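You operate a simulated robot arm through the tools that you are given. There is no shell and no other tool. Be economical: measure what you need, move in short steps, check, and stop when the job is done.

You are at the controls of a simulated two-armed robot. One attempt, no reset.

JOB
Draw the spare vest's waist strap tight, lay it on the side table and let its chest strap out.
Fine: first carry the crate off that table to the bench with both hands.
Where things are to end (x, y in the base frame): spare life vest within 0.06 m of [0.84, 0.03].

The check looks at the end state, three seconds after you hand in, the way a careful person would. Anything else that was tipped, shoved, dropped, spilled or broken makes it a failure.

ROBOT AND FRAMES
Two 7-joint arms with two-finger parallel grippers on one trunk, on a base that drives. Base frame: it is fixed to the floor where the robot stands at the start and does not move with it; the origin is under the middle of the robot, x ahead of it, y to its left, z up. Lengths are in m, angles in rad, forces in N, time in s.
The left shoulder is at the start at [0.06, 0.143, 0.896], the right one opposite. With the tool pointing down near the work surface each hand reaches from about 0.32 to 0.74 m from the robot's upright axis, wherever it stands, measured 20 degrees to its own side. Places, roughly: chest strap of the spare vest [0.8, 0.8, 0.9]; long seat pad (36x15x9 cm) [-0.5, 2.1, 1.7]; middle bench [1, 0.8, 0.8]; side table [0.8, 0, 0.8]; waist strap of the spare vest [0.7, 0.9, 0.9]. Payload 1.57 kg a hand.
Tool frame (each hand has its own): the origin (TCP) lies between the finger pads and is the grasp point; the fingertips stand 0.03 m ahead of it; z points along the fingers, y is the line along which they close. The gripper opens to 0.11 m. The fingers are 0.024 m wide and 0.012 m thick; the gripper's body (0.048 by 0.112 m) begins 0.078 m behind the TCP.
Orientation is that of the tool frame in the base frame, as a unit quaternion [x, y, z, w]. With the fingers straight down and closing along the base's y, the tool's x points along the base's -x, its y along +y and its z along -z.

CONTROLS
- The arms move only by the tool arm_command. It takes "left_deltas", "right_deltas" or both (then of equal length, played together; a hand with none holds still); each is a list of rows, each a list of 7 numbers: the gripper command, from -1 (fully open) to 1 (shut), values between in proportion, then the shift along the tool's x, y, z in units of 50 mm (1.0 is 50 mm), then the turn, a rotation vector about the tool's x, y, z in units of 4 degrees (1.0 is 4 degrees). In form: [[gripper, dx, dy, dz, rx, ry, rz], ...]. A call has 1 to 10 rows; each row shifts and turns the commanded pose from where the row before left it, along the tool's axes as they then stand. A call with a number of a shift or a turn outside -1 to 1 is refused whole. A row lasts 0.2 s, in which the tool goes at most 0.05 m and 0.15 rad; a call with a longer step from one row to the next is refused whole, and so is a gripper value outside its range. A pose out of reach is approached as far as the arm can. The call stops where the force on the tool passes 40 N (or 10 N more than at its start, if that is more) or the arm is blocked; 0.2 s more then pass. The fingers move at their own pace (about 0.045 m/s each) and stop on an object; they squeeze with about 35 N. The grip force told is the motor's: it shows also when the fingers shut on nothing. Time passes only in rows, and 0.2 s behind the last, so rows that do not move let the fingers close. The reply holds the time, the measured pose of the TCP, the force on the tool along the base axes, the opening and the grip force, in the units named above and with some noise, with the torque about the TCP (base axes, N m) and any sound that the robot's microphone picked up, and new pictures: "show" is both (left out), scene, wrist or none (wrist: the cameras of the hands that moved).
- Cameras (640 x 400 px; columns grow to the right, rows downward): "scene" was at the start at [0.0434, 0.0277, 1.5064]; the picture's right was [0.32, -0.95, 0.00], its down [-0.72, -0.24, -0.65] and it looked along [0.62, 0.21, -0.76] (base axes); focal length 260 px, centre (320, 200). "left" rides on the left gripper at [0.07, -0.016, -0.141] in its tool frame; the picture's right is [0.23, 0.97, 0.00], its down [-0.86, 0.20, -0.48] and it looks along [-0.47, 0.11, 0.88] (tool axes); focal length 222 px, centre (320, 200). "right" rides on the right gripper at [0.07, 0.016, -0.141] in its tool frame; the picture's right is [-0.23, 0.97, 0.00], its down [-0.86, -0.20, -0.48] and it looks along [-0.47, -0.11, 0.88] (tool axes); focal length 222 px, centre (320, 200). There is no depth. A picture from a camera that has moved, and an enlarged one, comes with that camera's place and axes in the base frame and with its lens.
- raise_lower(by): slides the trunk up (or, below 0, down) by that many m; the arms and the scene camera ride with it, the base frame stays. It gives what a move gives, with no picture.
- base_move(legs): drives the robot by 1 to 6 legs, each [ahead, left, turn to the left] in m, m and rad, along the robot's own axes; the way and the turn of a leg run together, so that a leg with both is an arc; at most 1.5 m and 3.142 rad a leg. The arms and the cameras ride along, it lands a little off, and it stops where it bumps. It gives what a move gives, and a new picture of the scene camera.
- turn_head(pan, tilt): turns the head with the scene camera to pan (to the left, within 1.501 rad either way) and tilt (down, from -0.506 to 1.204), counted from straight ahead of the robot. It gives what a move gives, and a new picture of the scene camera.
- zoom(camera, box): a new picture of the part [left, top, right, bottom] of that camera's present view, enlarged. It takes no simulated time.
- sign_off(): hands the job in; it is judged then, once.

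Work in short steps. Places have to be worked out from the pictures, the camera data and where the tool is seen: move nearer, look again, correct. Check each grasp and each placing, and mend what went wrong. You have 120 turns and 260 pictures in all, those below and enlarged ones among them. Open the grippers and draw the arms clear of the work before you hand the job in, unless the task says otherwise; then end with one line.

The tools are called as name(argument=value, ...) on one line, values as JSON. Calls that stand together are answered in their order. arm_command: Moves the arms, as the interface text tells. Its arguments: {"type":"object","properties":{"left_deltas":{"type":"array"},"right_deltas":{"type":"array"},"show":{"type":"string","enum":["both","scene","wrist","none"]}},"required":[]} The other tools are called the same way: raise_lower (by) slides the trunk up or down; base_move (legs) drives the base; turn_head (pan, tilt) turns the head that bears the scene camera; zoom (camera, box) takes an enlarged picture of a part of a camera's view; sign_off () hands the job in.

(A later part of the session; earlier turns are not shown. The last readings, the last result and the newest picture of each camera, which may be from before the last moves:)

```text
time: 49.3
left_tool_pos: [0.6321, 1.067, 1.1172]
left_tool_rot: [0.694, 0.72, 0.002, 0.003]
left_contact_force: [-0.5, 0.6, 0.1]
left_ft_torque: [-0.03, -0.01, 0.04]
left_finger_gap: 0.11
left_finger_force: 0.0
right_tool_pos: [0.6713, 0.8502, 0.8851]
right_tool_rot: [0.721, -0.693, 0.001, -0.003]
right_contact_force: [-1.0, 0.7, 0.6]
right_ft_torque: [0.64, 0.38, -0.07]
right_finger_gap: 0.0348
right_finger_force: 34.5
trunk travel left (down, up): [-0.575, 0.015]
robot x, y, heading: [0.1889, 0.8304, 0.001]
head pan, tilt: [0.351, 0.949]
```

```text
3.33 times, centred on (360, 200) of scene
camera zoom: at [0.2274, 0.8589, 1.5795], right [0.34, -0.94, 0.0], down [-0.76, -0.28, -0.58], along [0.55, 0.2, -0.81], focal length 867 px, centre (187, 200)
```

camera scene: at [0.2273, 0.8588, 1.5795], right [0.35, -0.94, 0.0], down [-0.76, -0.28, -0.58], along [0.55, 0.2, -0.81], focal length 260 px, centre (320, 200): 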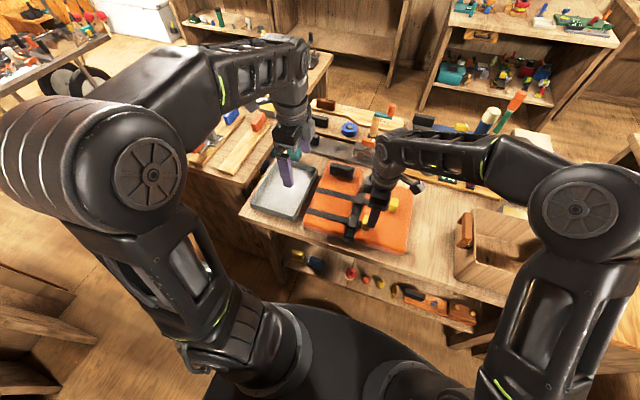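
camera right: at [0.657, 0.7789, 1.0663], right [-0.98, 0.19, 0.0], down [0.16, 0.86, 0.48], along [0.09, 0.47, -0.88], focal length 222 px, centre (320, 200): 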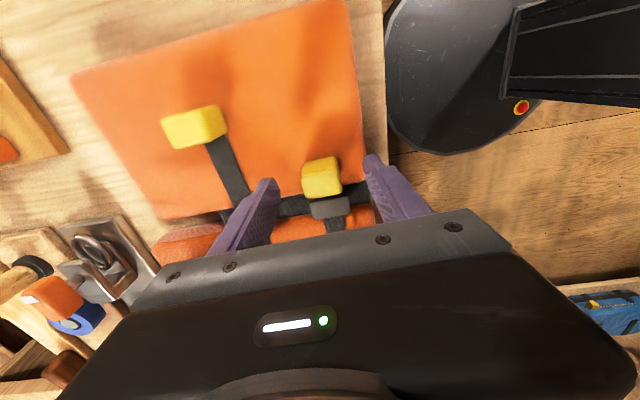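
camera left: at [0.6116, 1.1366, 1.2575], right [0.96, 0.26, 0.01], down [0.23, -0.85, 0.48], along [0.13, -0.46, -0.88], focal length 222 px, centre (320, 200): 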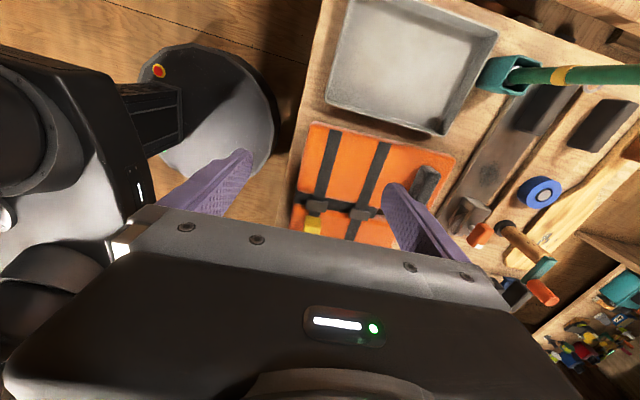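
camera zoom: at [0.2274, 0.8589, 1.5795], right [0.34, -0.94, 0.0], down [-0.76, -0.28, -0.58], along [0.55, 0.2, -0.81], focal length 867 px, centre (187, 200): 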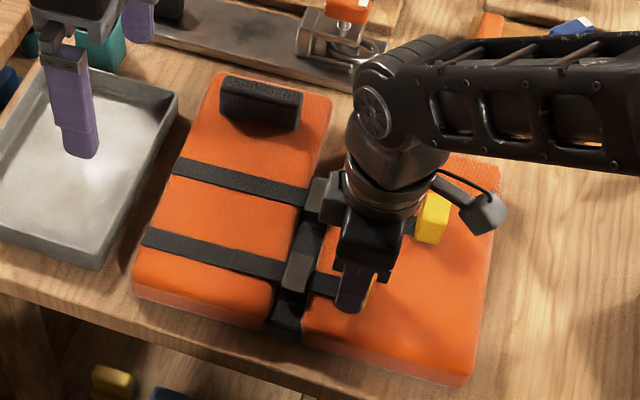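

The strap slides freely and the vest stays put. I pull on 4 cm more.

arm_command(right_deltas=[[1, 0.16, 0, 0, 0, 0, 0], [1, 0.16, 0, 0, 0, 0, 0], [1, 0.16, 0, 0, 0, 0, 0], [1, 0.16, 0, 0, 0, 0, 0], [1, 0.16, 0, 0, 0, 0, 0], [1, 0, 0, 0, 0, 0, 0]], show="none")

zoom(camera="scene", box=[290, 140, 430, 260])

```text
time: 50.7
left_tool_pos: [0.6325, 1.0661, 1.1175]
left_tool_rot: [0.693, 0.721, 0.001, 0.003]
left_contact_force: [0.0, -0.8, 0.6]
left_ft_torque: [-0.02, -0.04, 0.0]
left_finger_gap: 0.1098
left_finger_force: 0.0
right_tool_pos: [0.6739, 0.811, 0.8858]
right_tool_rot: [0.722, -0.692, 0.002, -0.002]
right_contact_force: [0.4, -1.2, 0.8]
right_ft_torque: [-0.1, 0.37, -0.15]
right_finger_gap: 0.0347
right_finger_force: 34.3
trunk travel left (down, up): [-0.575, 0.015]
robot x, y, heading: [0.188, 0.8278, 0.004]
head pan, tilt: [0.351, 0.949]
```

```text
3.33 times, centred on (360, 200) of scene
camera zoom: at [0.2277, 0.859, 1.5795], right [0.35, -0.94, 0.0], down [-0.76, -0.28, -0.58], along [0.55, 0.2, -0.81], focal length 867 px, centre (187, 200)
```

zoom: 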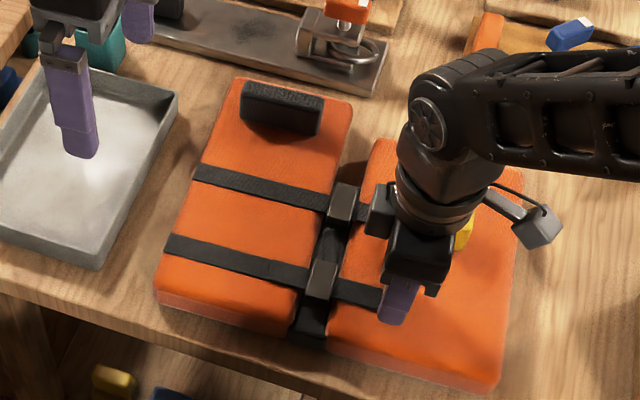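

The vest slid ~2.5 cm near the end of that pull, so either the strap hit its stop or friction won. I'll hold the vest by its grip block with the left hand, then feel again.

arm_command(left_deltas=[[-1, -0.28, 0.69, 0.2, 0, 0, 0], [-1, -0.28, 0.69, 0.2, 0, 0, 0], [-1, -0.28, 0.69, 0.3, 0, 0, 0], [-1, -0.28, 0.69, 0.3, 0, 0, 0], [-1, -0.28, 0.69, 0.4, 0, 0, 0], [-1, -0.28, 0.69, 0.4, 0, 0, 0], [-0.3, 0, 0, 0, 0, 0, 0], [-0.3, 0, 0, 0, 0, 0, 0]], show="both")

```text
time: 52.5
left_tool_pos: [0.7862, 0.97, 1.0276]
left_tool_rot: [0.693, 0.721, 0.003, 0.005]
left_contact_force: [0.7, 0.6, 0.5]
left_ft_torque: [0.0, 0.01, 0.03]
left_finger_gap: 0.0712
left_finger_force: 0.1
left hand out of reach, approached as far as the arm can: row 4, 5, 6
right_tool_pos: [0.6735, 0.8117, 0.8868]
right_tool_rot: [0.721, -0.693, 0.002, -0.002]
right_contact_force: [0.1, -0.1, -0.8]
right_ft_torque: [0.18, 0.36, -0.07]
right_finger_gap: 0.0349
right_finger_force: 35.3
trunk travel left (down, up): [-0.575, 0.015]
robot x, y, heading: [0.1877, 0.8327, 0.0]
head pan, tilt: [0.351, 0.949]
camera scene: at [0.2276, 0.8588, 1.5795], right [0.35, -0.94, 0.0], down [-0.76, -0.28, -0.58], along [0.55, 0.2, -0.81], focal length 260 px, centre (320, 200)
camera left: at [0.765, 1.0412, 1.168], right [0.96, 0.26, 0.01], down [0.23, -0.85, 0.48], along [0.14, -0.46, -0.88], focal length 222 px, centre (320, 200)
```

scene: 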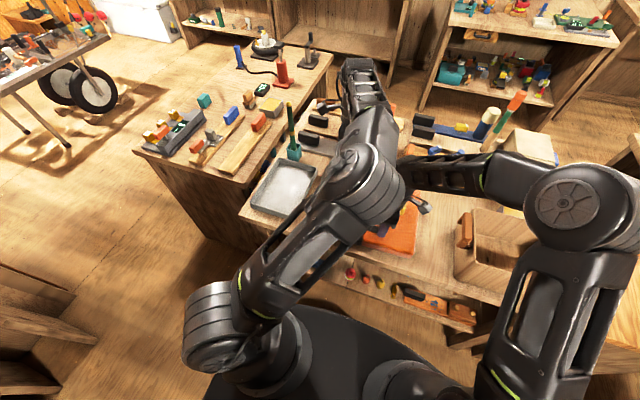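
left: 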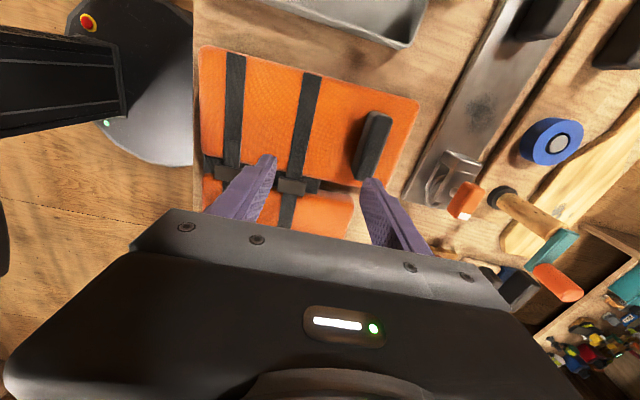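

Handle block at ≈(0.851, 0.989). I go there while lowering, which also helps reach.

arm_command(left_deltas=[[-0.3, 0.1, 0.1, 0.5, 0, 0, 0], [-0.3, 0.1, 0.4, 0.4, 0, 0, 0], [-0.3, 0.1, 0.5, 0.3, 0, 0, 0], [-0.3, 0.05, 0.3, 0.2, 0, 0, 0], [-0.3, 0, 0, 0, 0, 0, 0]], show="wrist")

```text
time: 53.7
left_tool_pos: [0.7861, 0.9683, 0.9677]
left_tool_rot: [0.693, 0.721, 0.003, 0.003]
left_contact_force: [0.3, -0.3, -0.4]
left_ft_torque: [-0.01, -0.02, -0.02]
left_finger_gap: 0.0714
left_finger_force: 0.0
left hand out of reach, approached as far as the arm can: row 1, 2, 3, 4
right_tool_pos: [0.6724, 0.8124, 0.8857]
right_tool_rot: [0.721, -0.693, 0.002, -0.002]
right_contact_force: [-0.9, 0.2, 0.5]
right_ft_torque: [-0.08, 0.42, -0.06]
right_finger_gap: 0.0351
right_finger_force: 34.3
trunk travel left (down, up): [-0.575, 0.015]
robot x, y, heading: [0.1878, 0.8314, 0.001]
head pan, tilt: [0.351, 0.949]
camera left: at [0.7647, 1.0389, 1.1081], right [0.96, 0.27, 0.01], down [0.23, -0.85, 0.48], along [0.13, -0.46, -0.88], focal length 222 px, centre (320, 200)
```

left: 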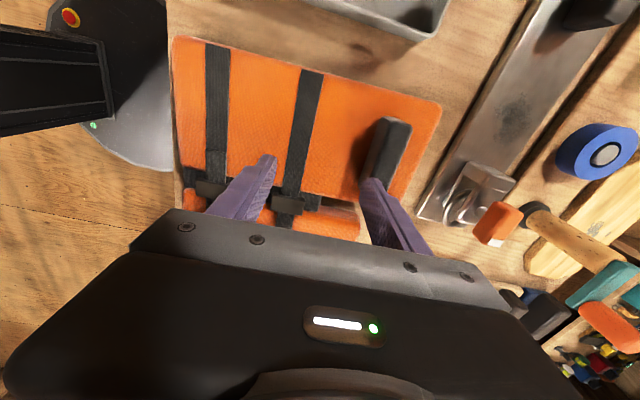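

The left wrist can't get there in this pose. I look at the current strap state from the right wrist camera first.

zoom(camera="right", box=[120, 60, 440, 240])

zoom(camera="scene", box=[290, 140, 450, 260])

```text
2.00 times, centred on (280, 150) of right
camera zoom: at [0.6585, 0.7403, 1.0278], right [-0.98, 0.19, -0.01], down [0.16, 0.86, 0.48], along [0.09, 0.47, -0.88], focal length 444 px, centre (400, 300)
```

zoom: 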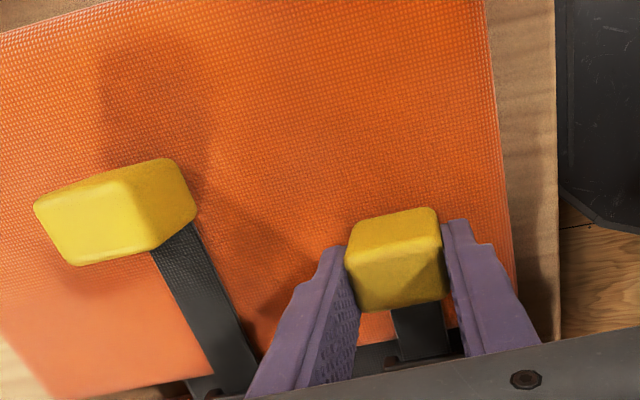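

```text
3.33 times, centred on (370, 200) of scene
camera zoom: at [0.2275, 0.8589, 1.5795], right [0.35, -0.94, 0.0], down [-0.76, -0.28, -0.58], along [0.55, 0.2, -0.81], focal length 867 px, centre (153, 200)
```

zoom: 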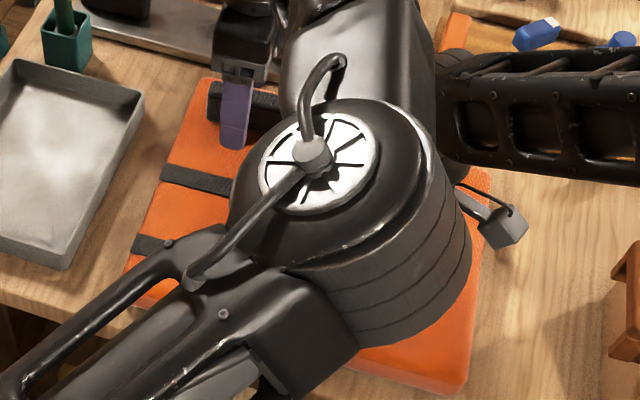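

I release the tab, raise both hands, and drive 9 cm nearer so the left hand can reach the grip block.

arm_command(right_deltas=[[0.2, 0, 0, 0, 0, 0, 0], [-0.3, 0, 0, 0, 0, 0, 0], [-0.3, 0, 0, 0, 0, 0, 0], [-0.3, 0, 0, -0.4, 0, 0, 0], [-0.3, 0, 0, -0.8, 0, 0, 0], [-0.3, 0, 0, -0.8, 0, 0, 0], [-0.3, 0, 0, 0, 0, 0, 0]], left_deltas=[[-0.3, 0, 0, 0, 0, 0, 0], [-0.3, 0, 0, 0, 0, 0, 0], [-0.3, 0, 0, 0, 0, 0, 0], [-0.3, 0.4, -0.4, 0, 0, 0, 0], [-0.3, 0.4, -0.4, 0, 0, 0, 0], [-0.3, 0.4, -0.4, 0, 0, 0, 0], [-0.3, 0, 0, 0, 0, 0, 0]], show="none")

base_move(legs=[[0.09, 0, 0]])

```text
time: 55.3
left_tool_pos: [0.723, 1.026, 0.9652]
left_tool_rot: [0.694, 0.72, 0.002, 0.003]
left_contact_force: [-0.8, 0.0, 0.0]
left_ft_torque: [0.01, -0.02, 0.05]
left_finger_gap: 0.0716
left_finger_force: 0.0
right_tool_pos: [0.6738, 0.8106, 0.9858]
right_tool_rot: [0.722, -0.692, 0.001, -0.003]
right_contact_force: [0.4, 0.0, 0.0]
right_ft_torque: [0.03, -0.01, -0.01]
right_finger_gap: 0.0716
right_finger_force: 0.1
trunk travel left (down, up): [-0.575, 0.015]
robot x, y, heading: [0.1872, 0.8308, -0.001]
head pan, tilt: [0.351, 0.949]
```

```text
time: 56.4
left_tool_pos: [0.8156, 1.0245, 0.9628]
left_tool_rot: [0.693, 0.721, 0.001, 0.003]
left_contact_force: [0.6, 0.0, 0.5]
left_ft_torque: [0.02, 0.01, -0.02]
left_finger_gap: 0.0715
left_finger_force: 0.1
right_tool_pos: [0.7654, 0.8096, 0.9849]
right_tool_rot: [0.722, -0.692, 0.002, -0.002]
right_contact_force: [0.6, -0.2, 0.8]
right_ft_torque: [0.0, -0.01, 0.01]
right_finger_gap: 0.0718
right_finger_force: 0.0
trunk travel left (down, up): [-0.575, 0.015]
robot x, y, heading: [0.2807, 0.8314, 0.002]
head pan, tilt: [0.351, 0.949]
camera scene: at [0.3196, 0.8592, 1.5794], right [0.35, -0.94, 0.0], down [-0.76, -0.28, -0.58], along [0.55, 0.2, -0.81], focal length 260 px, centre (320, 200)
```

scene: 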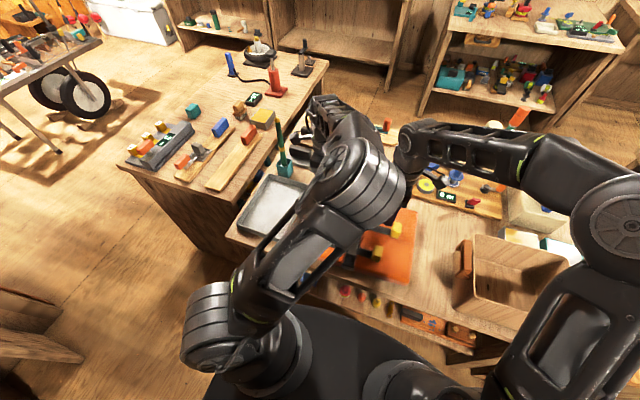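

Bring left over the grip block (0.851, 0.989) and right back over the waist tab.

arm_command(right_deltas=[[-0.3, 0, 0.6, 0, 0, 0, 0], [-0.3, 0, 0.6, 0, 0, 0, 0], [-0.3, 0, 0.63, 0, 0, 0, 0], [-0.3, 0, 0, 0, 0, 0, 0]], left_deltas=[[-0.3, -0.35, 0.35, 0, 0, 0, 0], [-0.3, -0.35, 0.35, 0, 0, 0, 0], [-0.3, 0, 0, 0, 0, 0, 0], [-0.3, 0, 0, 0, 0, 0, 0]], show="wrist")

zoom(camera="left", box=[200, 60, 440, 240])

```text
time: 57.4
left_tool_pos: [0.8509, 0.9905, 0.9643]
left_tool_rot: [0.693, 0.721, 0.001, 0.003]
left_contact_force: [-0.2, 0.3, -0.1]
left_ft_torque: [0.01, 0.05, 0.01]
left_finger_gap: 0.0716
left_finger_force: 0.1
right_tool_pos: [0.6729, 0.8047, 0.9847]
right_tool_rot: [0.722, -0.692, 0.002, -0.002]
right_contact_force: [0.1, 0.3, -0.2]
right_ft_torque: [0.0, 0.04, 0.0]
right_finger_gap: 0.0716
right_finger_force: 0.1
trunk travel left (down, up): [-0.575, 0.015]
robot x, y, heading: [0.2807, 0.831, -0.001]
head pan, tilt: [0.351, 0.949]
camera right: at [0.6589, 0.7338, 1.1271], right [-0.98, 0.19, 0.0], down [0.16, 0.86, 0.48], along [0.09, 0.47, -0.88], focal length 222 px, centre (320, 200)
camera left: at [0.8303, 1.062, 1.1055], right [0.96, 0.27, 0.01], down [0.23, -0.85, 0.48], along [0.13, -0.46, -0.88], focal length 222 px, centre (320, 200)
```

right: 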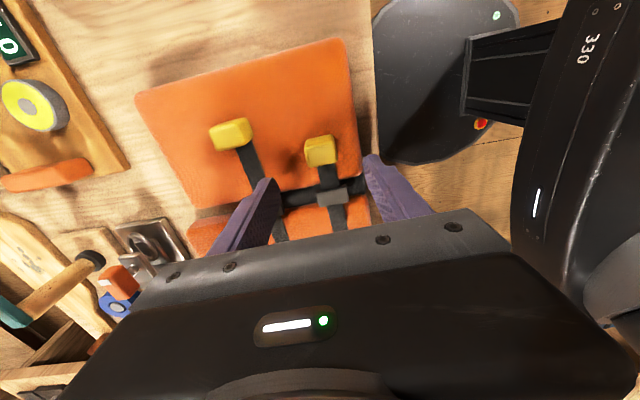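
left: 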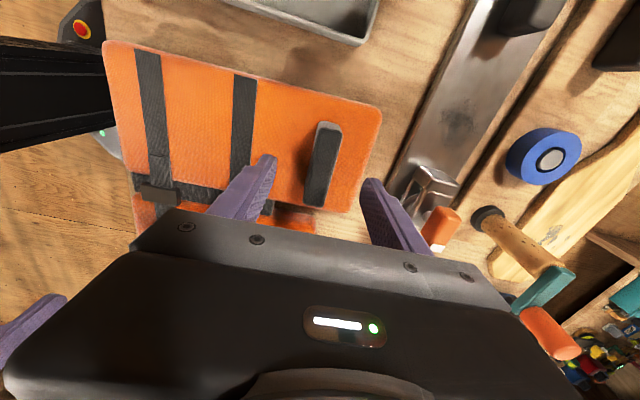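

```text
2.22 times, centred on (320, 150) of left
camera zoom: at [0.8303, 1.062, 1.1055], right [0.96, 0.27, 0.01], down [0.23, -0.85, 0.48], along [0.13, -0.46, -0.88], focal length 494 px, centre (320, 311)
```

zoom: 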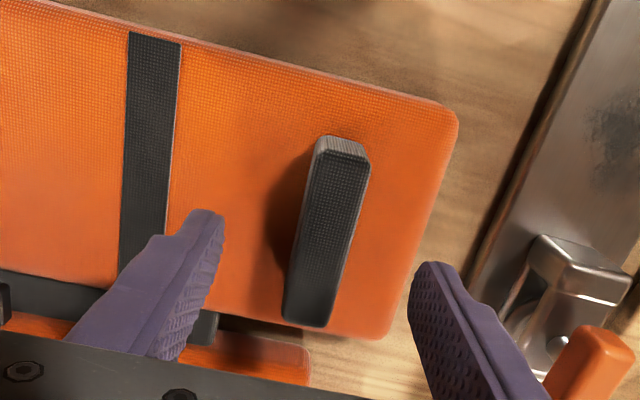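

Both are aligned. Lower both and close: left on the grip block, right on the waist tab.

arm_command(right_deltas=[[-0.3, 0, 0, 0.5, 0, 0, 0], [-0.3, 0, 0, 0.5, 0, 0, 0], [-0.3, 0, 0, 0.5, 0, 0, 0], [-0.3, -0.05, 0, 0.46, 0, 0, 0], [0.2, 0, 0, 0, 0, 0, 0], [1, 0, 0, 0, 0, 0, 0], [1, 0, 0, 0, 0, 0, 0], [1, 0, 0, 0, 0, 0, 0]], left_deltas=[[-0.1, 0, 0, 0.4, 0, 0, 0], [-0.1, 0, 0, 0.4, 0, 0, 0], [-0.1, 0, 0, 0.4, 0, 0, 0], [-0.1, 0, 0, 0.25, 0, 0, 0], [0.2, 0, 0, 0, 0, 0, 0], [1, 0, 0, 0, 0, 0, 0], [1, 0, 0, 0, 0, 0, 0], [1, 0, 0, 0, 0, 0, 0]], show="wrist")

```text
time: 59.2
left_tool_pos: [0.8513, 0.9911, 0.8922]
left_tool_rot: [0.693, 0.721, 0.003, 0.004]
left_contact_force: [8.7, 2.8, 4.4]
left_ft_torque: [0.16, 0.4, 0.79]
left_finger_gap: 0.0261
left_finger_force: 29.9
right_tool_pos: [0.6721, 0.8086, 0.8871]
right_tool_rot: [0.721, -0.693, 0.001, 0.0]
right_contact_force: [-8.0, 0.1, -0.6]
right_ft_torque: [-0.15, 0.31, 0.47]
right_finger_gap: 0.0352
right_finger_force: 29.0
trunk travel left (down, up): [-0.575, 0.015]
robot x, y, heading: [0.2825, 0.8304, 0.001]
head pan, tilt: [0.351, 0.949]
camera right: at [0.6576, 0.7373, 1.0286], right [-0.98, 0.19, 0.0], down [0.16, 0.86, 0.48], along [0.09, 0.47, -0.88], focal length 222 px, centre (320, 200)
camera left: at [0.83, 1.0624, 1.0335], right [0.96, 0.27, 0.01], down [0.23, -0.85, 0.48], along [0.14, -0.46, -0.88], focal length 222 px, centre (320, 200)
```

right: 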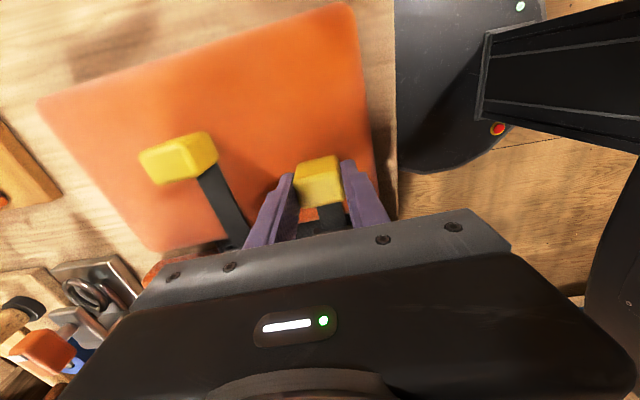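
left: 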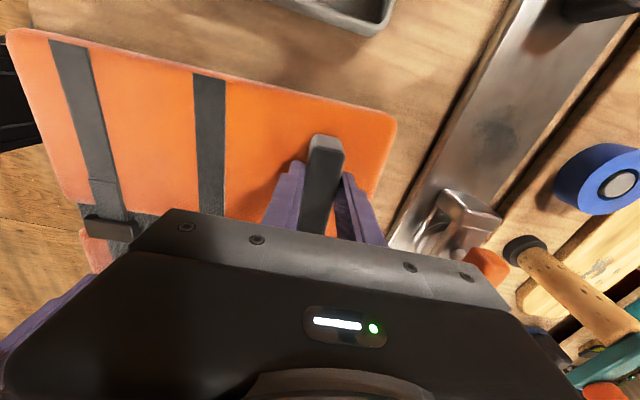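

Both are held. Now I pull the tab 3 cm slowly with the left hand holding, reading the force.

arm_command(right_deltas=[[1, 0.1, 0, 0, 0, 0, 0], [1, 0.1, 0, 0, 0, 0, 0], [1, 0.1, 0, 0, 0, 0, 0], [1, 0.1, 0, 0, 0, 0, 0]], show="wrist")

```text
time: 60.2
left_tool_pos: [0.8513, 0.9906, 0.8937]
left_tool_rot: [0.693, 0.721, 0.002, 0.006]
left_contact_force: [10.7, -0.5, 11.4]
left_ft_torque: [-0.99, 0.25, 0.87]
left_finger_gap: 0.0261
left_finger_force: 34.8
right_tool_pos: [0.6742, 0.7877, 0.8879]
right_tool_rot: [0.721, -0.692, 0.003, -0.002]
right_contact_force: [-8.9, -0.1, -4.7]
right_ft_torque: [-0.22, 0.54, 0.63]
right_finger_gap: 0.0354
right_finger_force: 35.0
trunk travel left (down, up): [-0.575, 0.015]
robot x, y, heading: [0.2817, 0.8315, 0.0]
head pan, tilt: [0.351, 0.949]
camera right: at [0.6589, 0.7162, 1.0298], right [-0.98, 0.19, 0.0], down [0.16, 0.86, 0.48], along [0.09, 0.47, -0.88], focal length 222 px, centre (320, 200)
```

right: 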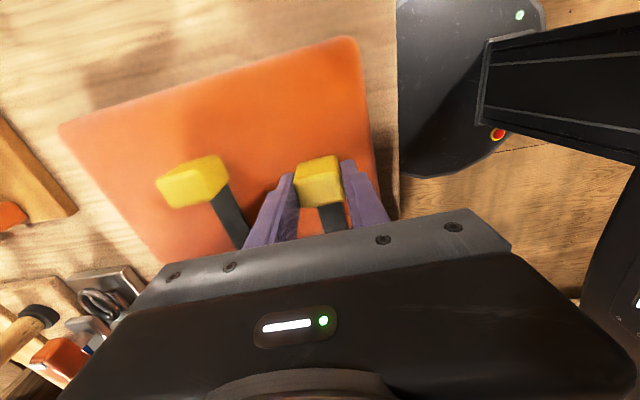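

It slides easily, not at the stop yet. Pull on 2.5 cm.

arm_command(right_deltas=[[1, 0.1, 0, 0, 0, 0, 0], [1, 0.1, 0, 0, 0, 0, 0], [1, 0.1, 0, 0, 0, 0, 0], [1, 0.1, 0, 0, 0, 0, 0], [1, 0.1, 0, 0, 0, 0, 0]], show="wrist")

```text
time: 61.4
left_tool_pos: [0.8508, 0.99, 0.8938]
left_tool_rot: [0.693, 0.721, 0.003, 0.004]
left_contact_force: [11.8, -2.4, 14.4]
left_ft_torque: [-0.93, -0.06, 0.84]
left_finger_gap: 0.026
left_finger_force: 34.9
right_tool_pos: [0.6744, 0.7626, 0.8871]
right_tool_rot: [0.721, -0.693, 0.002, -0.003]
right_contact_force: [-7.8, -0.4, -4.2]
right_ft_torque: [-0.19, 0.21, 0.76]
right_finger_gap: 0.0351
right_finger_force: 35.6
trunk travel left (down, up): [-0.575, 0.015]
robot x, y, heading: [0.2766, 0.8324, -0.001]
head pan, tilt: [0.351, 0.949]
camera right: at [0.6601, 0.6914, 1.0298], right [-0.98, 0.19, 0.0], down [0.16, 0.86, 0.48], along [0.09, 0.47, -0.88], focal length 222 px, centre (320, 200)
```

right: 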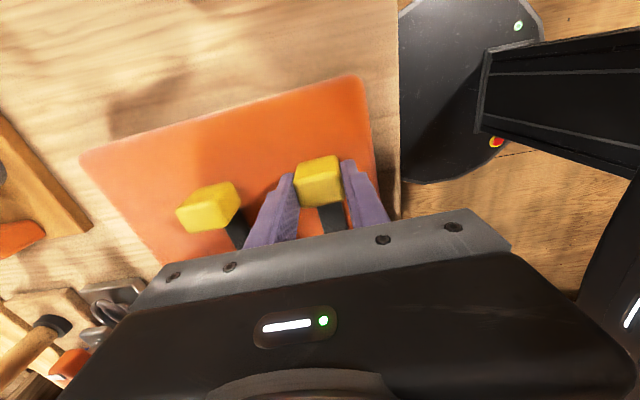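

Waist tab is now about level with the chest tab. I pull a bit further in small steps to feel the stop.

arm_command(right_deltas=[[1, 0.08, 0, 0, 0, 0, 0], [1, 0.08, 0, 0, 0, 0, 0], [1, 0.08, 0, 0, 0, 0, 0], [1, 0.08, 0, 0, 0, 0, 0]], show="wrist")

```text
time: 62.4
left_tool_pos: [0.8506, 0.9905, 0.893]
left_tool_rot: [0.693, 0.721, 0.0, 0.004]
left_contact_force: [5.8, -11.5, 22.0]
left_ft_torque: [-0.74, 0.16, 1.17]
left_finger_gap: 0.0265
left_finger_force: 35.3
right_tool_pos: [0.6762, 0.7488, 0.89]
right_tool_rot: [0.722, -0.692, 0.002, -0.005]
right_contact_force: [1.6, 15.6, -6.1]
right_ft_torque: [-0.02, 0.39, 0.97]
right_finger_gap: 0.0357
right_finger_force: 35.1
trunk travel left (down, up): [-0.575, 0.015]
robot x, y, heading: [0.2768, 0.8305, 0.003]
head pan, tilt: [0.351, 0.949]
camera right: at [0.6618, 0.677, 1.0308], right [-0.98, 0.18, -0.01], down [0.16, 0.86, 0.48], along [0.1, 0.47, -0.87], focal length 222 px, centre (320, 200)
```

right: 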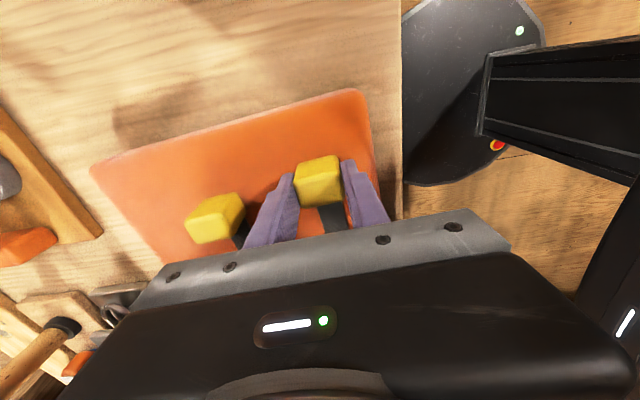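

The stop is felt (≈15 N pull): waist strap is tight. I release the tab, rise, and view the buckles for the carry grip.

arm_command(right_deltas=[[0.2, 0, 0, 0, 0, 0, 0], [-0.3, 0, 0, 0, 0, 0, 0], [-0.3, 0, 0, 0, 0, 0, 0], [-0.3, 0, 0, -0.5, 0, 0, 0], [-0.3, -0.2, 0, -0.7, 0, 0, 0], [-0.3, -0.9, 0.1, -0.1, 0, 0, 0], [-0.3, -0.9, 0.1, 0, 0, 0, 0], [-0.3, 0, 0, 0, 0, 0, 0]], show="wrist")

zoom(camera="scene", box=[270, 130, 450, 290])

```text
time: 64.4
left_tool_pos: [0.8479, 1.014, 0.8924]
left_tool_rot: [0.676, 0.737, 0.002, 0.0]
left_contact_force: [-2.2, -1.6, 9.0]
left_ft_torque: [-0.05, 0.81, 0.7]
left_finger_gap: 0.0256
left_finger_force: 34.8
right_tool_pos: [0.6813, 0.8015, 0.9401]
right_tool_rot: [-0.681, 0.732, -0.011, -0.018]
right_contact_force: [0.2, -0.3, -0.8]
right_ft_torque: [0.01, 0.0, -0.03]
right_finger_gap: 0.0712
right_finger_force: 0.1
trunk travel left (down, up): [-0.575, 0.015]
robot x, y, heading: [0.2815, 0.8311, 0.003]
head pan, tilt: [0.351, 0.949]
stopped in row 8 (right hand): the arm was blocked; the commanded pose is now the measured one
camera right: at [0.6618, 0.7377, 1.0849], right [-0.95, 0.3, 0.0], down [0.27, 0.86, 0.44], along [0.13, 0.42, -0.9], focal length 222 px, centre (320, 200)
```

right: 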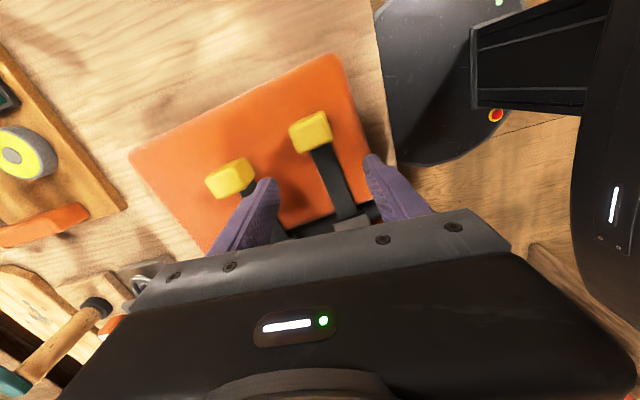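

```text
2.50 times, centred on (360, 210) of scene
camera zoom: at [0.3165, 0.8588, 1.5793], right [0.35, -0.94, 0.0], down [-0.76, -0.28, -0.58], along [0.55, 0.2, -0.81], focal length 650 px, centre (220, 175)
```

zoom: 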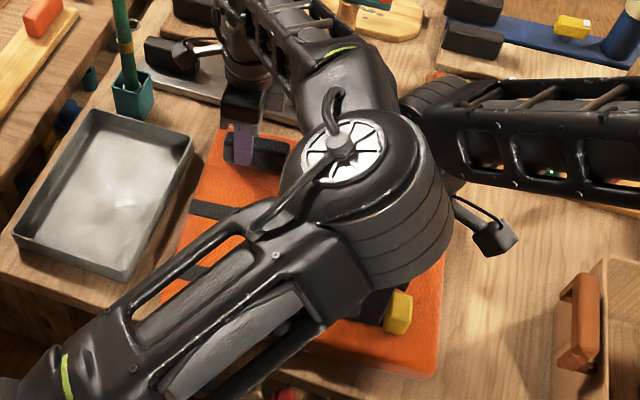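

The right arm bumped the left elbow and the vest turned a little (~3°). Instead of a buckle I'll carry with left on the grip block and right on the (already tight) waist tab, which straddle the vest's centre. I back the right hand to the tab ≈(0.682, 0.765), fixing its tilt.

arm_command(right_deltas=[[-0.3, 0.4, 0, 0, 0, 0, 0], [-0.3, 0.33, 0, 0, 0, -0.3, -0.7], [-0.3, 0, 0, 0, 0.11, -0.3, -0.7], [-0.3, 0, 0, 0, 0, 0, -0.7], [-0.3, 0, 0, 0, 0, 0, 0]], show="both")

```text
time: 65.6
left_tool_pos: [0.8486, 1.0144, 0.8923]
left_tool_rot: [0.677, 0.736, 0.003, 0.0]
left_contact_force: [-4.0, 0.0, 13.0]
left_ft_torque: [-0.12, 0.41, 0.8]
left_finger_gap: 0.0257
left_finger_force: 35.6
right_tool_pos: [0.6801, 0.7652, 0.9418]
right_tool_rot: [0.733, -0.68, -0.001, 0.0]
right_contact_force: [0.3, 0.5, -0.8]
right_ft_torque: [0.01, 0.0, -0.04]
right_finger_gap: 0.0714
right_finger_force: 0.0
trunk travel left (down, up): [-0.575, 0.015]
robot x, y, heading: [0.2812, 0.8284, 0.003]
head pan, tilt: [0.351, 0.949]
camera scene: at [0.316, 0.8592, 1.5796], right [0.35, -0.94, 0.0], down [-0.76, -0.28, -0.58], along [0.55, 0.2, -0.81], focal length 260 px, centre (320, 200)
camera right: at [0.6684, 0.6932, 1.0839], right [-0.99, 0.15, 0.0], down [0.14, 0.87, 0.48], along [0.07, 0.47, -0.88], focal length 222 px, centre (320, 200)
```

scene: 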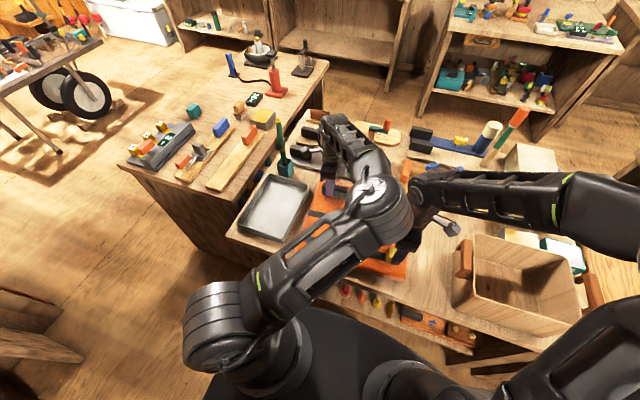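
right: 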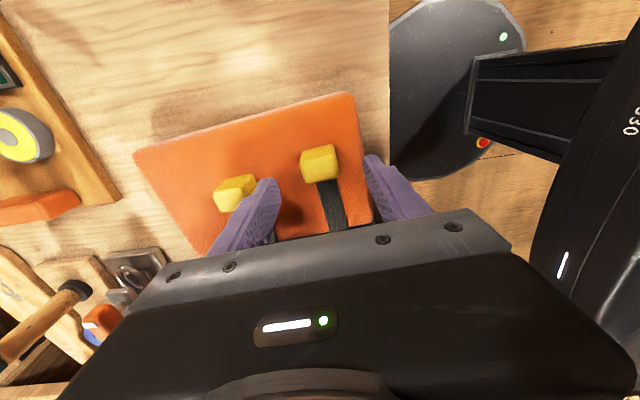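

Aligned over the tab. Descend and grip.

arm_command(right_deltas=[[-0.3, 0, 0, 0.4, 0, 0, 0], [-0.3, 0, 0, 0.4, 0, 0, 0], [-0.3, 0, 0, 0.32, 0, 0, 0], [0.2, 0, 0, 0, 0, 0, 0], [1, 0, 0, 0, 0, 0, 0], [1, 0, 0, 0, 0, 0, 0], [1, 0, 0, 0, 0, 0, 0]], show="wrist")

```text
time: 67.2
left_tool_pos: [0.8472, 1.0135, 0.8908]
left_tool_rot: [0.677, 0.736, 0.004, 0.0]
left_contact_force: [-3.5, 1.7, 16.9]
left_ft_torque: [0.12, 0.48, 0.35]
left_finger_gap: 0.0258
left_finger_force: 35.0
right_tool_pos: [0.6789, 0.7651, 0.8854]
right_tool_rot: [0.734, -0.68, -0.001, 0.0]
right_contact_force: [4.3, 0.9, -0.2]
right_ft_torque: [0.04, -0.15, 0.19]
right_finger_gap: 0.0351
right_finger_force: 28.9
trunk travel left (down, up): [-0.575, 0.015]
robot x, y, heading: [0.2766, 0.8308, 0.0]
head pan, tilt: [0.351, 0.949]
camera right: at [0.6691, 0.6939, 1.0274], right [-0.99, 0.15, 0.0], down [0.13, 0.87, 0.48], along [0.07, 0.47, -0.88], focal length 222 px, centre (320, 200)
```

right: 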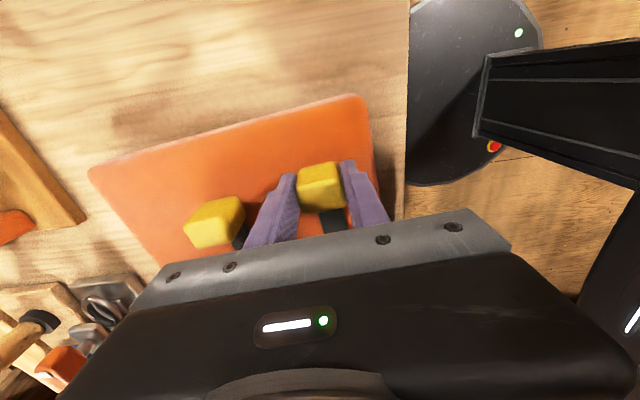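

Gripped. Lift both hands 3 cm as a test.

arm_command(left_deltas=[[1, 0, 0, -0.15, 0, 0, 0], [1, 0, 0, -0.2, 0, 0, 0], [1, 0, 0, -0.25, 0, 0, 0], [1, 0, 0, 0, 0, 0, 0]], right_deltas=[[1, 0, 0, -0.15, 0, 0, 0], [1, 0, 0, -0.2, 0, 0, 0], [1, 0, 0, -0.25, 0, 0, 0], [1, 0, 0, 0, 0, 0, 0]], show="both")

```text
time: 68.2
left_tool_pos: [0.8447, 1.0094, 0.9154]
left_tool_rot: [0.677, 0.736, 0.003, 0.001]
left_contact_force: [10.9, 2.2, 0.3]
left_ft_torque: [-0.2, 0.32, 1.34]
left_finger_gap: 0.026
left_finger_force: 34.7
left hand out of reach, approached as far as the arm can: row 1, 2
right_tool_pos: [0.6779, 0.7656, 0.9147]
right_tool_rot: [0.734, -0.68, -0.002, 0.002]
right_contact_force: [-11.2, -1.9, -6.3]
right_ft_torque: [-0.64, 0.17, 1.07]
right_finger_gap: 0.0352
right_finger_force: 35.8
trunk travel left (down, up): [-0.575, 0.015]
robot x, y, heading: [0.2809, 0.8302, 0.001]
head pan, tilt: [0.351, 0.949]
camera scene: at [0.3183, 0.8593, 1.5794], right [0.35, -0.94, 0.0], down [-0.76, -0.28, -0.58], along [0.55, 0.2, -0.81], focal length 260 px, centre (320, 200)
camera right: at [0.6684, 0.6936, 1.0565], right [-0.99, 0.15, 0.0], down [0.14, 0.87, 0.48], along [0.07, 0.47, -0.88], focal length 222 px, centre (320, 200)
camera left: at [0.8216, 1.0786, 1.0567], right [0.95, 0.31, 0.01], down [0.27, -0.84, 0.48], along [0.15, -0.45, -0.88], focal length 222 px, centre (320, 200)
```

scene: 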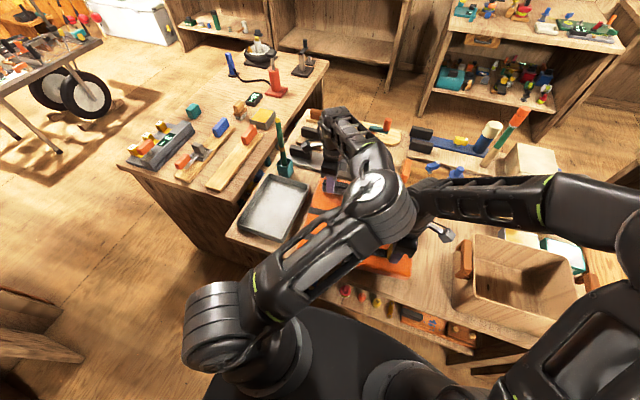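
right: 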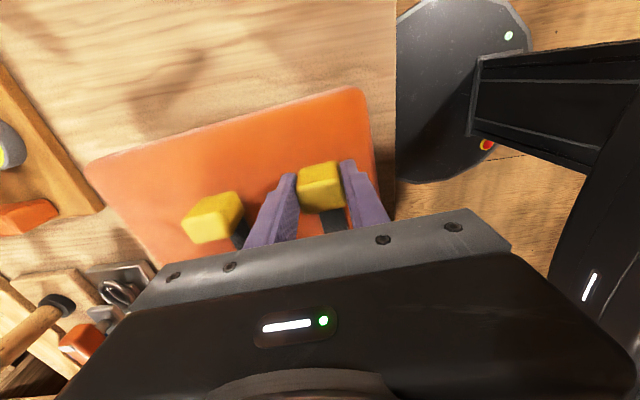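
left: 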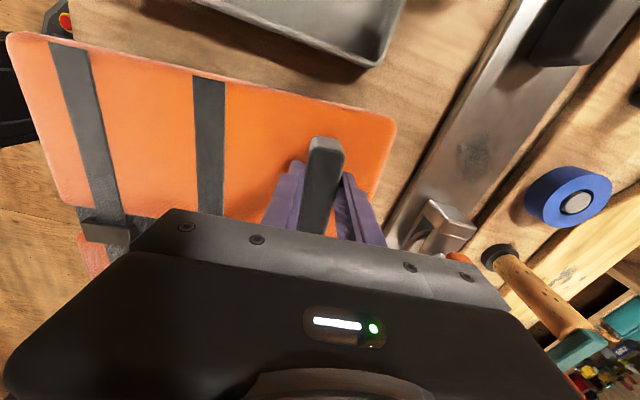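

Vest is up (~6 N). The left arm is near its reach limit, so instead of lifting more I use the trunk's last 1.4 cm and back straight off the bench.

raise_lower(by=0.014)

base_move(legs=[[-0.38, 0, 0]])

```text
time: 68.8
left_tool_pos: [0.8448, 1.0103, 0.9288]
left_tool_rot: [0.677, 0.736, 0.002, 0.001]
left_contact_force: [9.9, 2.0, 0.4]
left_ft_torque: [-0.56, 0.27, 1.2]
left_finger_gap: 0.0261
left_finger_force: 35.1
right_tool_pos: [0.68, 0.7649, 0.9289]
right_tool_rot: [0.733, -0.68, -0.002, 0.0]
right_contact_force: [-9.6, -0.9, -7.0]
right_ft_torque: [-0.47, 0.37, 0.99]
right_finger_gap: 0.0352
right_finger_force: 34.6
trunk travel left (down, up): [-0.589, 0.001]
robot x, y, heading: [0.2801, 0.8303, 0.002]
head pan, tilt: [0.351, 0.949]
```

```text
time: 71.2
left_tool_pos: [0.4684, 1.0092, 0.93]
left_tool_rot: [0.677, 0.736, 0.003, 0.0]
left_contact_force: [6.5, 0.7, -1.6]
left_ft_torque: [-0.29, 0.19, 0.8]
left_finger_gap: 0.0261
left_finger_force: 34.7
right_tool_pos: [0.3028, 0.7648, 0.9276]
right_tool_rot: [0.733, -0.681, -0.002, 0.0]
right_contact_force: [-5.7, -1.1, -4.8]
right_ft_torque: [-0.16, 0.0, 0.6]
right_finger_gap: 0.0356
right_finger_force: 35.8
trunk travel left (down, up): [-0.589, 0.001]
robot x, y, heading: [-0.0998, 0.8332, 0.004]
head pan, tilt: [0.351, 0.949]
camera scene: at [-0.0591, 0.8581, 1.5935], right [0.35, -0.94, 0.0], down [-0.76, -0.28, -0.58], along [0.55, 0.2, -0.81], focal length 260 px, centre (320, 200)
```

scene: 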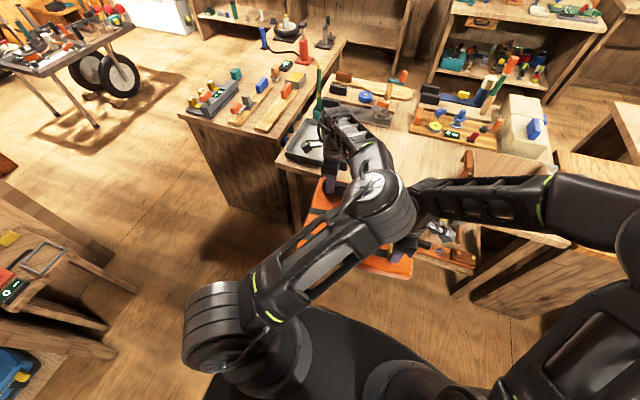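

Clear in free air, grips steady. I slide right to y≈0.24, then turn −0.45 rad toward the side table.

base_move(legs=[[0, -0.59, 0], [0, 0, -0.45]])

turn_head(pan=0.1, tilt=0.85)

```text
time: 75.9
left_tool_pos: [0.4896, 0.1468, 0.9282]
left_tool_rot: [0.826, 0.564, 0.005, 0.001]
left_contact_force: [6.3, -2.2, -2.2]
left_ft_torque: [-0.06, 0.19, 0.8]
left_finger_gap: 0.0261
left_finger_force: 35.1
right_tool_pos: [0.2327, 0.0001, 0.9288]
right_tool_rot: [-0.561, 0.828, 0.002, -0.001]
right_contact_force: [-6.2, 2.1, -3.4]
right_ft_torque: [-0.08, -0.13, 0.67]
right_finger_gap: 0.0352
right_finger_force: 34.9
trunk travel left (down, up): [-0.589, 0.001]
robot x, y, heading: [-0.0978, 0.2369, -0.454]
head pan, tilt: [0.351, 0.949]
camera scene: at [-0.051, 0.243, 1.5935], right [-0.1, -0.99, 0.0], down [-0.81, 0.08, -0.58], along [0.58, -0.06, -0.81], focal length 260 px, centre (320, 200)
```

scene: 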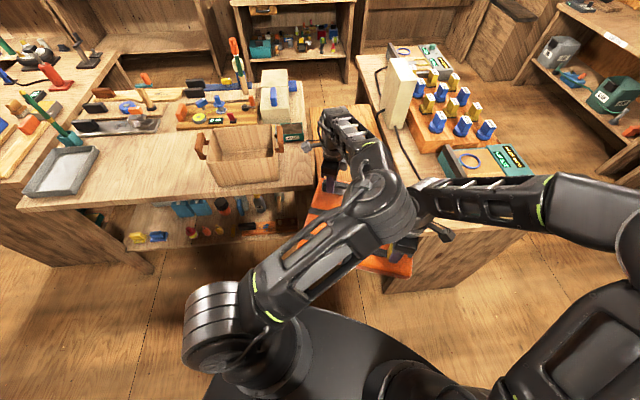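

```text
time: 76.7
left_tool_pos: [0.4899, 0.1466, 0.9304]
left_tool_rot: [0.826, 0.564, 0.004, 0.0]
left_contact_force: [7.3, -2.4, -3.5]
left_ft_torque: [0.22, 0.14, 0.9]
left_finger_gap: 0.026
left_finger_force: 35.1
right_tool_pos: [0.2332, -0.0001, 0.93]
right_tool_rot: [-0.562, 0.827, 0.001, -0.001]
right_contact_force: [-6.5, 2.3, -0.7]
right_ft_torque: [-0.1, -0.56, 0.75]
right_finger_gap: 0.0351
right_finger_force: 35.0
trunk travel left (down, up): [-0.589, 0.001]
robot x, y, heading: [-0.0969, 0.2386, -0.449]
head pan, tilt: [0.099, 0.85]
camera scene: at [-0.0498, 0.2237, 1.601], right [-0.35, -0.94, 0.0], down [-0.71, 0.26, -0.66], along [0.62, -0.23, -0.75], focal length 260 px, centre (320, 200)
```

scene: 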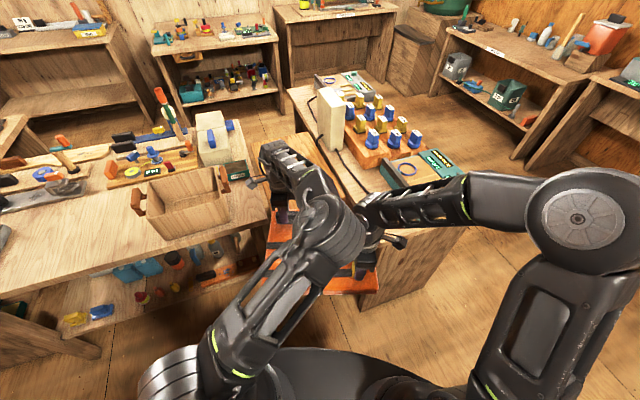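

Vest centre is ≈(0.364, 0.089), yaw ≈ −21°. Drive by (+0.36, −0.03) in the base frame, keeping the left corner clear of the crate handle.

base_move(legs=[[0.013, -0.027, 0], [0.162, 0.0785, 0]])

zoom(camera="left", box=[0, 0, 640, 400])

```text
time: 78.6
left_tool_pos: [0.6708, 0.1178, 0.9288]
left_tool_rot: [0.826, 0.564, 0.003, 0.0]
left_contact_force: [6.7, -3.2, -2.3]
left_ft_torque: [-0.06, 0.27, 0.91]
left_finger_gap: 0.0259
left_finger_force: 34.9
right_tool_pos: [0.4151, -0.0307, 0.9279]
right_tool_rot: [-0.561, 0.828, 0.001, -0.001]
right_contact_force: [-7.2, 2.8, -4.9]
right_ft_torque: [-0.19, 0.09, 0.7]
right_finger_gap: 0.035
right_finger_force: 34.4
trunk travel left (down, up): [-0.589, 0.001]
robot x, y, heading: [0.0831, 0.2036, -0.449]
head pan, tilt: [0.099, 0.85]
camera scene: at [0.1325, 0.1935, 1.6009], right [-0.35, -0.94, 0.0], down [-0.71, 0.26, -0.66], along [0.62, -0.23, -0.75], focal length 260 px, centre (320, 200)
```

scene: 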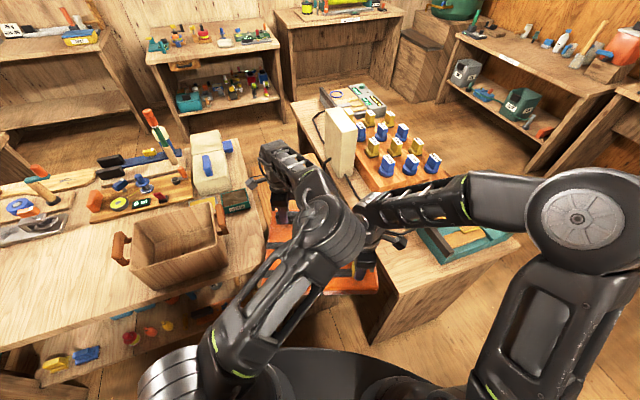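

```text
1.00 times, centred on (320, 200) of left (not enlarged: the box is as wide or as high as the picture)
camera zoom: at [0.6799, 0.1885, 1.07], right [0.99, -0.14, 0.0], down [-0.13, -0.87, 0.48], along [-0.06, -0.47, -0.88], focal length 222 px, centre (320, 200)
```

zoom: 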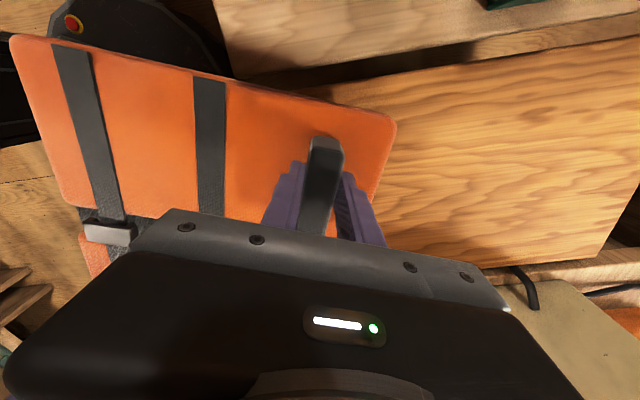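

Clear so far. Second half of the approach.

base_move(legs=[[0.162, 0.0785, 0]])

zoom(camera="left", box=[0, 0, 640, 400])

zoom(camera="right", box=[0, 0, 640, 400])

```text
time: 80.1
left_tool_pos: [0.8539, 0.1178, 0.9297]
left_tool_rot: [0.825, 0.565, 0.003, 0.0]
left_contact_force: [8.9, -1.9, -3.9]
left_ft_torque: [0.25, 0.15, 1.09]
left_finger_gap: 0.0259
left_finger_force: 35.3
right_tool_pos: [0.597, -0.0297, 0.9291]
right_tool_rot: [-0.562, 0.827, 0.002, -0.002]
right_contact_force: [-8.0, 3.5, -2.7]
right_ft_torque: [-0.13, -0.31, 0.85]
right_finger_gap: 0.0353
right_finger_force: 35.0
trunk travel left (down, up): [-0.589, 0.001]
robot x, y, heading: [0.268, 0.2041, -0.45]
head pan, tilt: [0.099, 0.85]
camera scene: at [0.3144, 0.1934, 1.6009], right [-0.34, -0.94, 0.0], down [-0.71, 0.26, -0.66], along [0.62, -0.23, -0.75], focal length 260 px, centre (320, 200)
```

scene: 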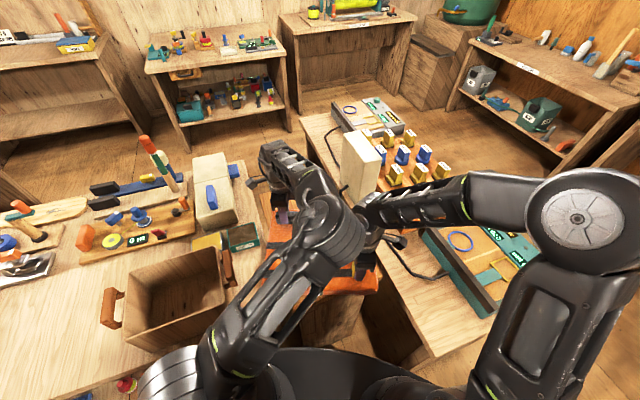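

```text
1.00 times, centred on (320, 200) of left (not enlarged: the box is as wide or as high as the picture)
camera zoom: at [0.8618, 0.1895, 1.0701], right [0.99, -0.14, 0.0], down [-0.13, -0.87, 0.48], along [-0.06, -0.47, -0.88], focal length 222 px, centre (320, 200)
```

zoom: 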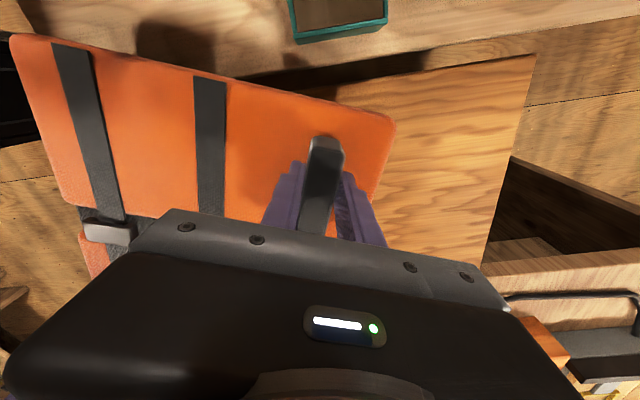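

```text
1.00 times, centred on (320, 200) of right (not enlarged: the box is as wide or as high as the picture)
camera zoom: at [0.5567, -0.0898, 1.0702], right [-0.82, 0.57, 0.01], down [0.5, 0.72, 0.48], along [0.27, 0.39, -0.88], focal length 222 px, centre (320, 200)
```

zoom: 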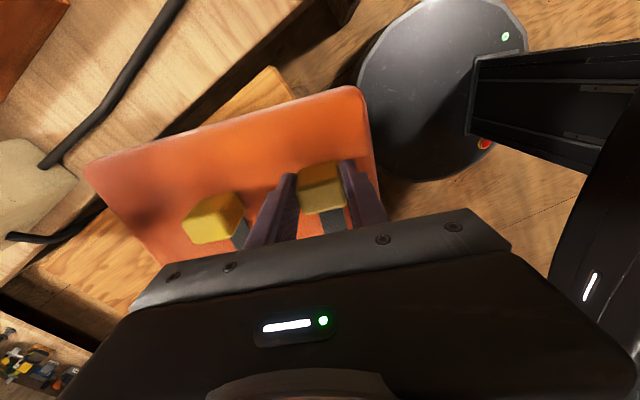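

In place over the table. Lower both hands 3.5 cm.

arm_command(left_deltas=[[1, 0, 0, 0.2, 0, 0, 0], [1, 0, 0, 0.2, 0, 0, 0], [1, 0, 0, 0.2, 0, 0, 0], [1, 0, 0, 0.1, 0, 0, 0], [1, 0, 0, 0, 0, 0, 0]], right_deltas=[[1, 0, 0, 0.2, 0, 0, 0], [1, 0, 0, 0.2, 0, 0, 0], [1, 0, 0, 0.2, 0, 0, 0], [1, 0, 0, 0.1, 0, 0, 0], [1, 0, 0, 0, 0, 0, 0]], show="none")

```text
time: 81.3
left_tool_pos: [0.8457, 0.1179, 0.8968]
left_tool_rot: [0.825, 0.565, 0.005, 0.002]
left_contact_force: [11.4, -2.9, -3.7]
left_ft_torque: [0.46, 0.06, 1.37]
left_finger_gap: 0.0266
left_finger_force: 35.2
left hand out of reach, approached as far as the arm can: row 3
right_tool_pos: [0.5959, -0.0295, 0.8934]
right_tool_rot: [-0.562, 0.827, 0.002, -0.001]
right_contact_force: [-10.4, 3.2, -3.2]
right_ft_torque: [-0.35, -0.36, 1.06]
right_finger_gap: 0.0359
right_finger_force: 34.6
trunk travel left (down, up): [-0.589, 0.001]
robot x, y, heading: [0.2668, 0.209, -0.451]
head pan, tilt: [0.099, 0.85]
```

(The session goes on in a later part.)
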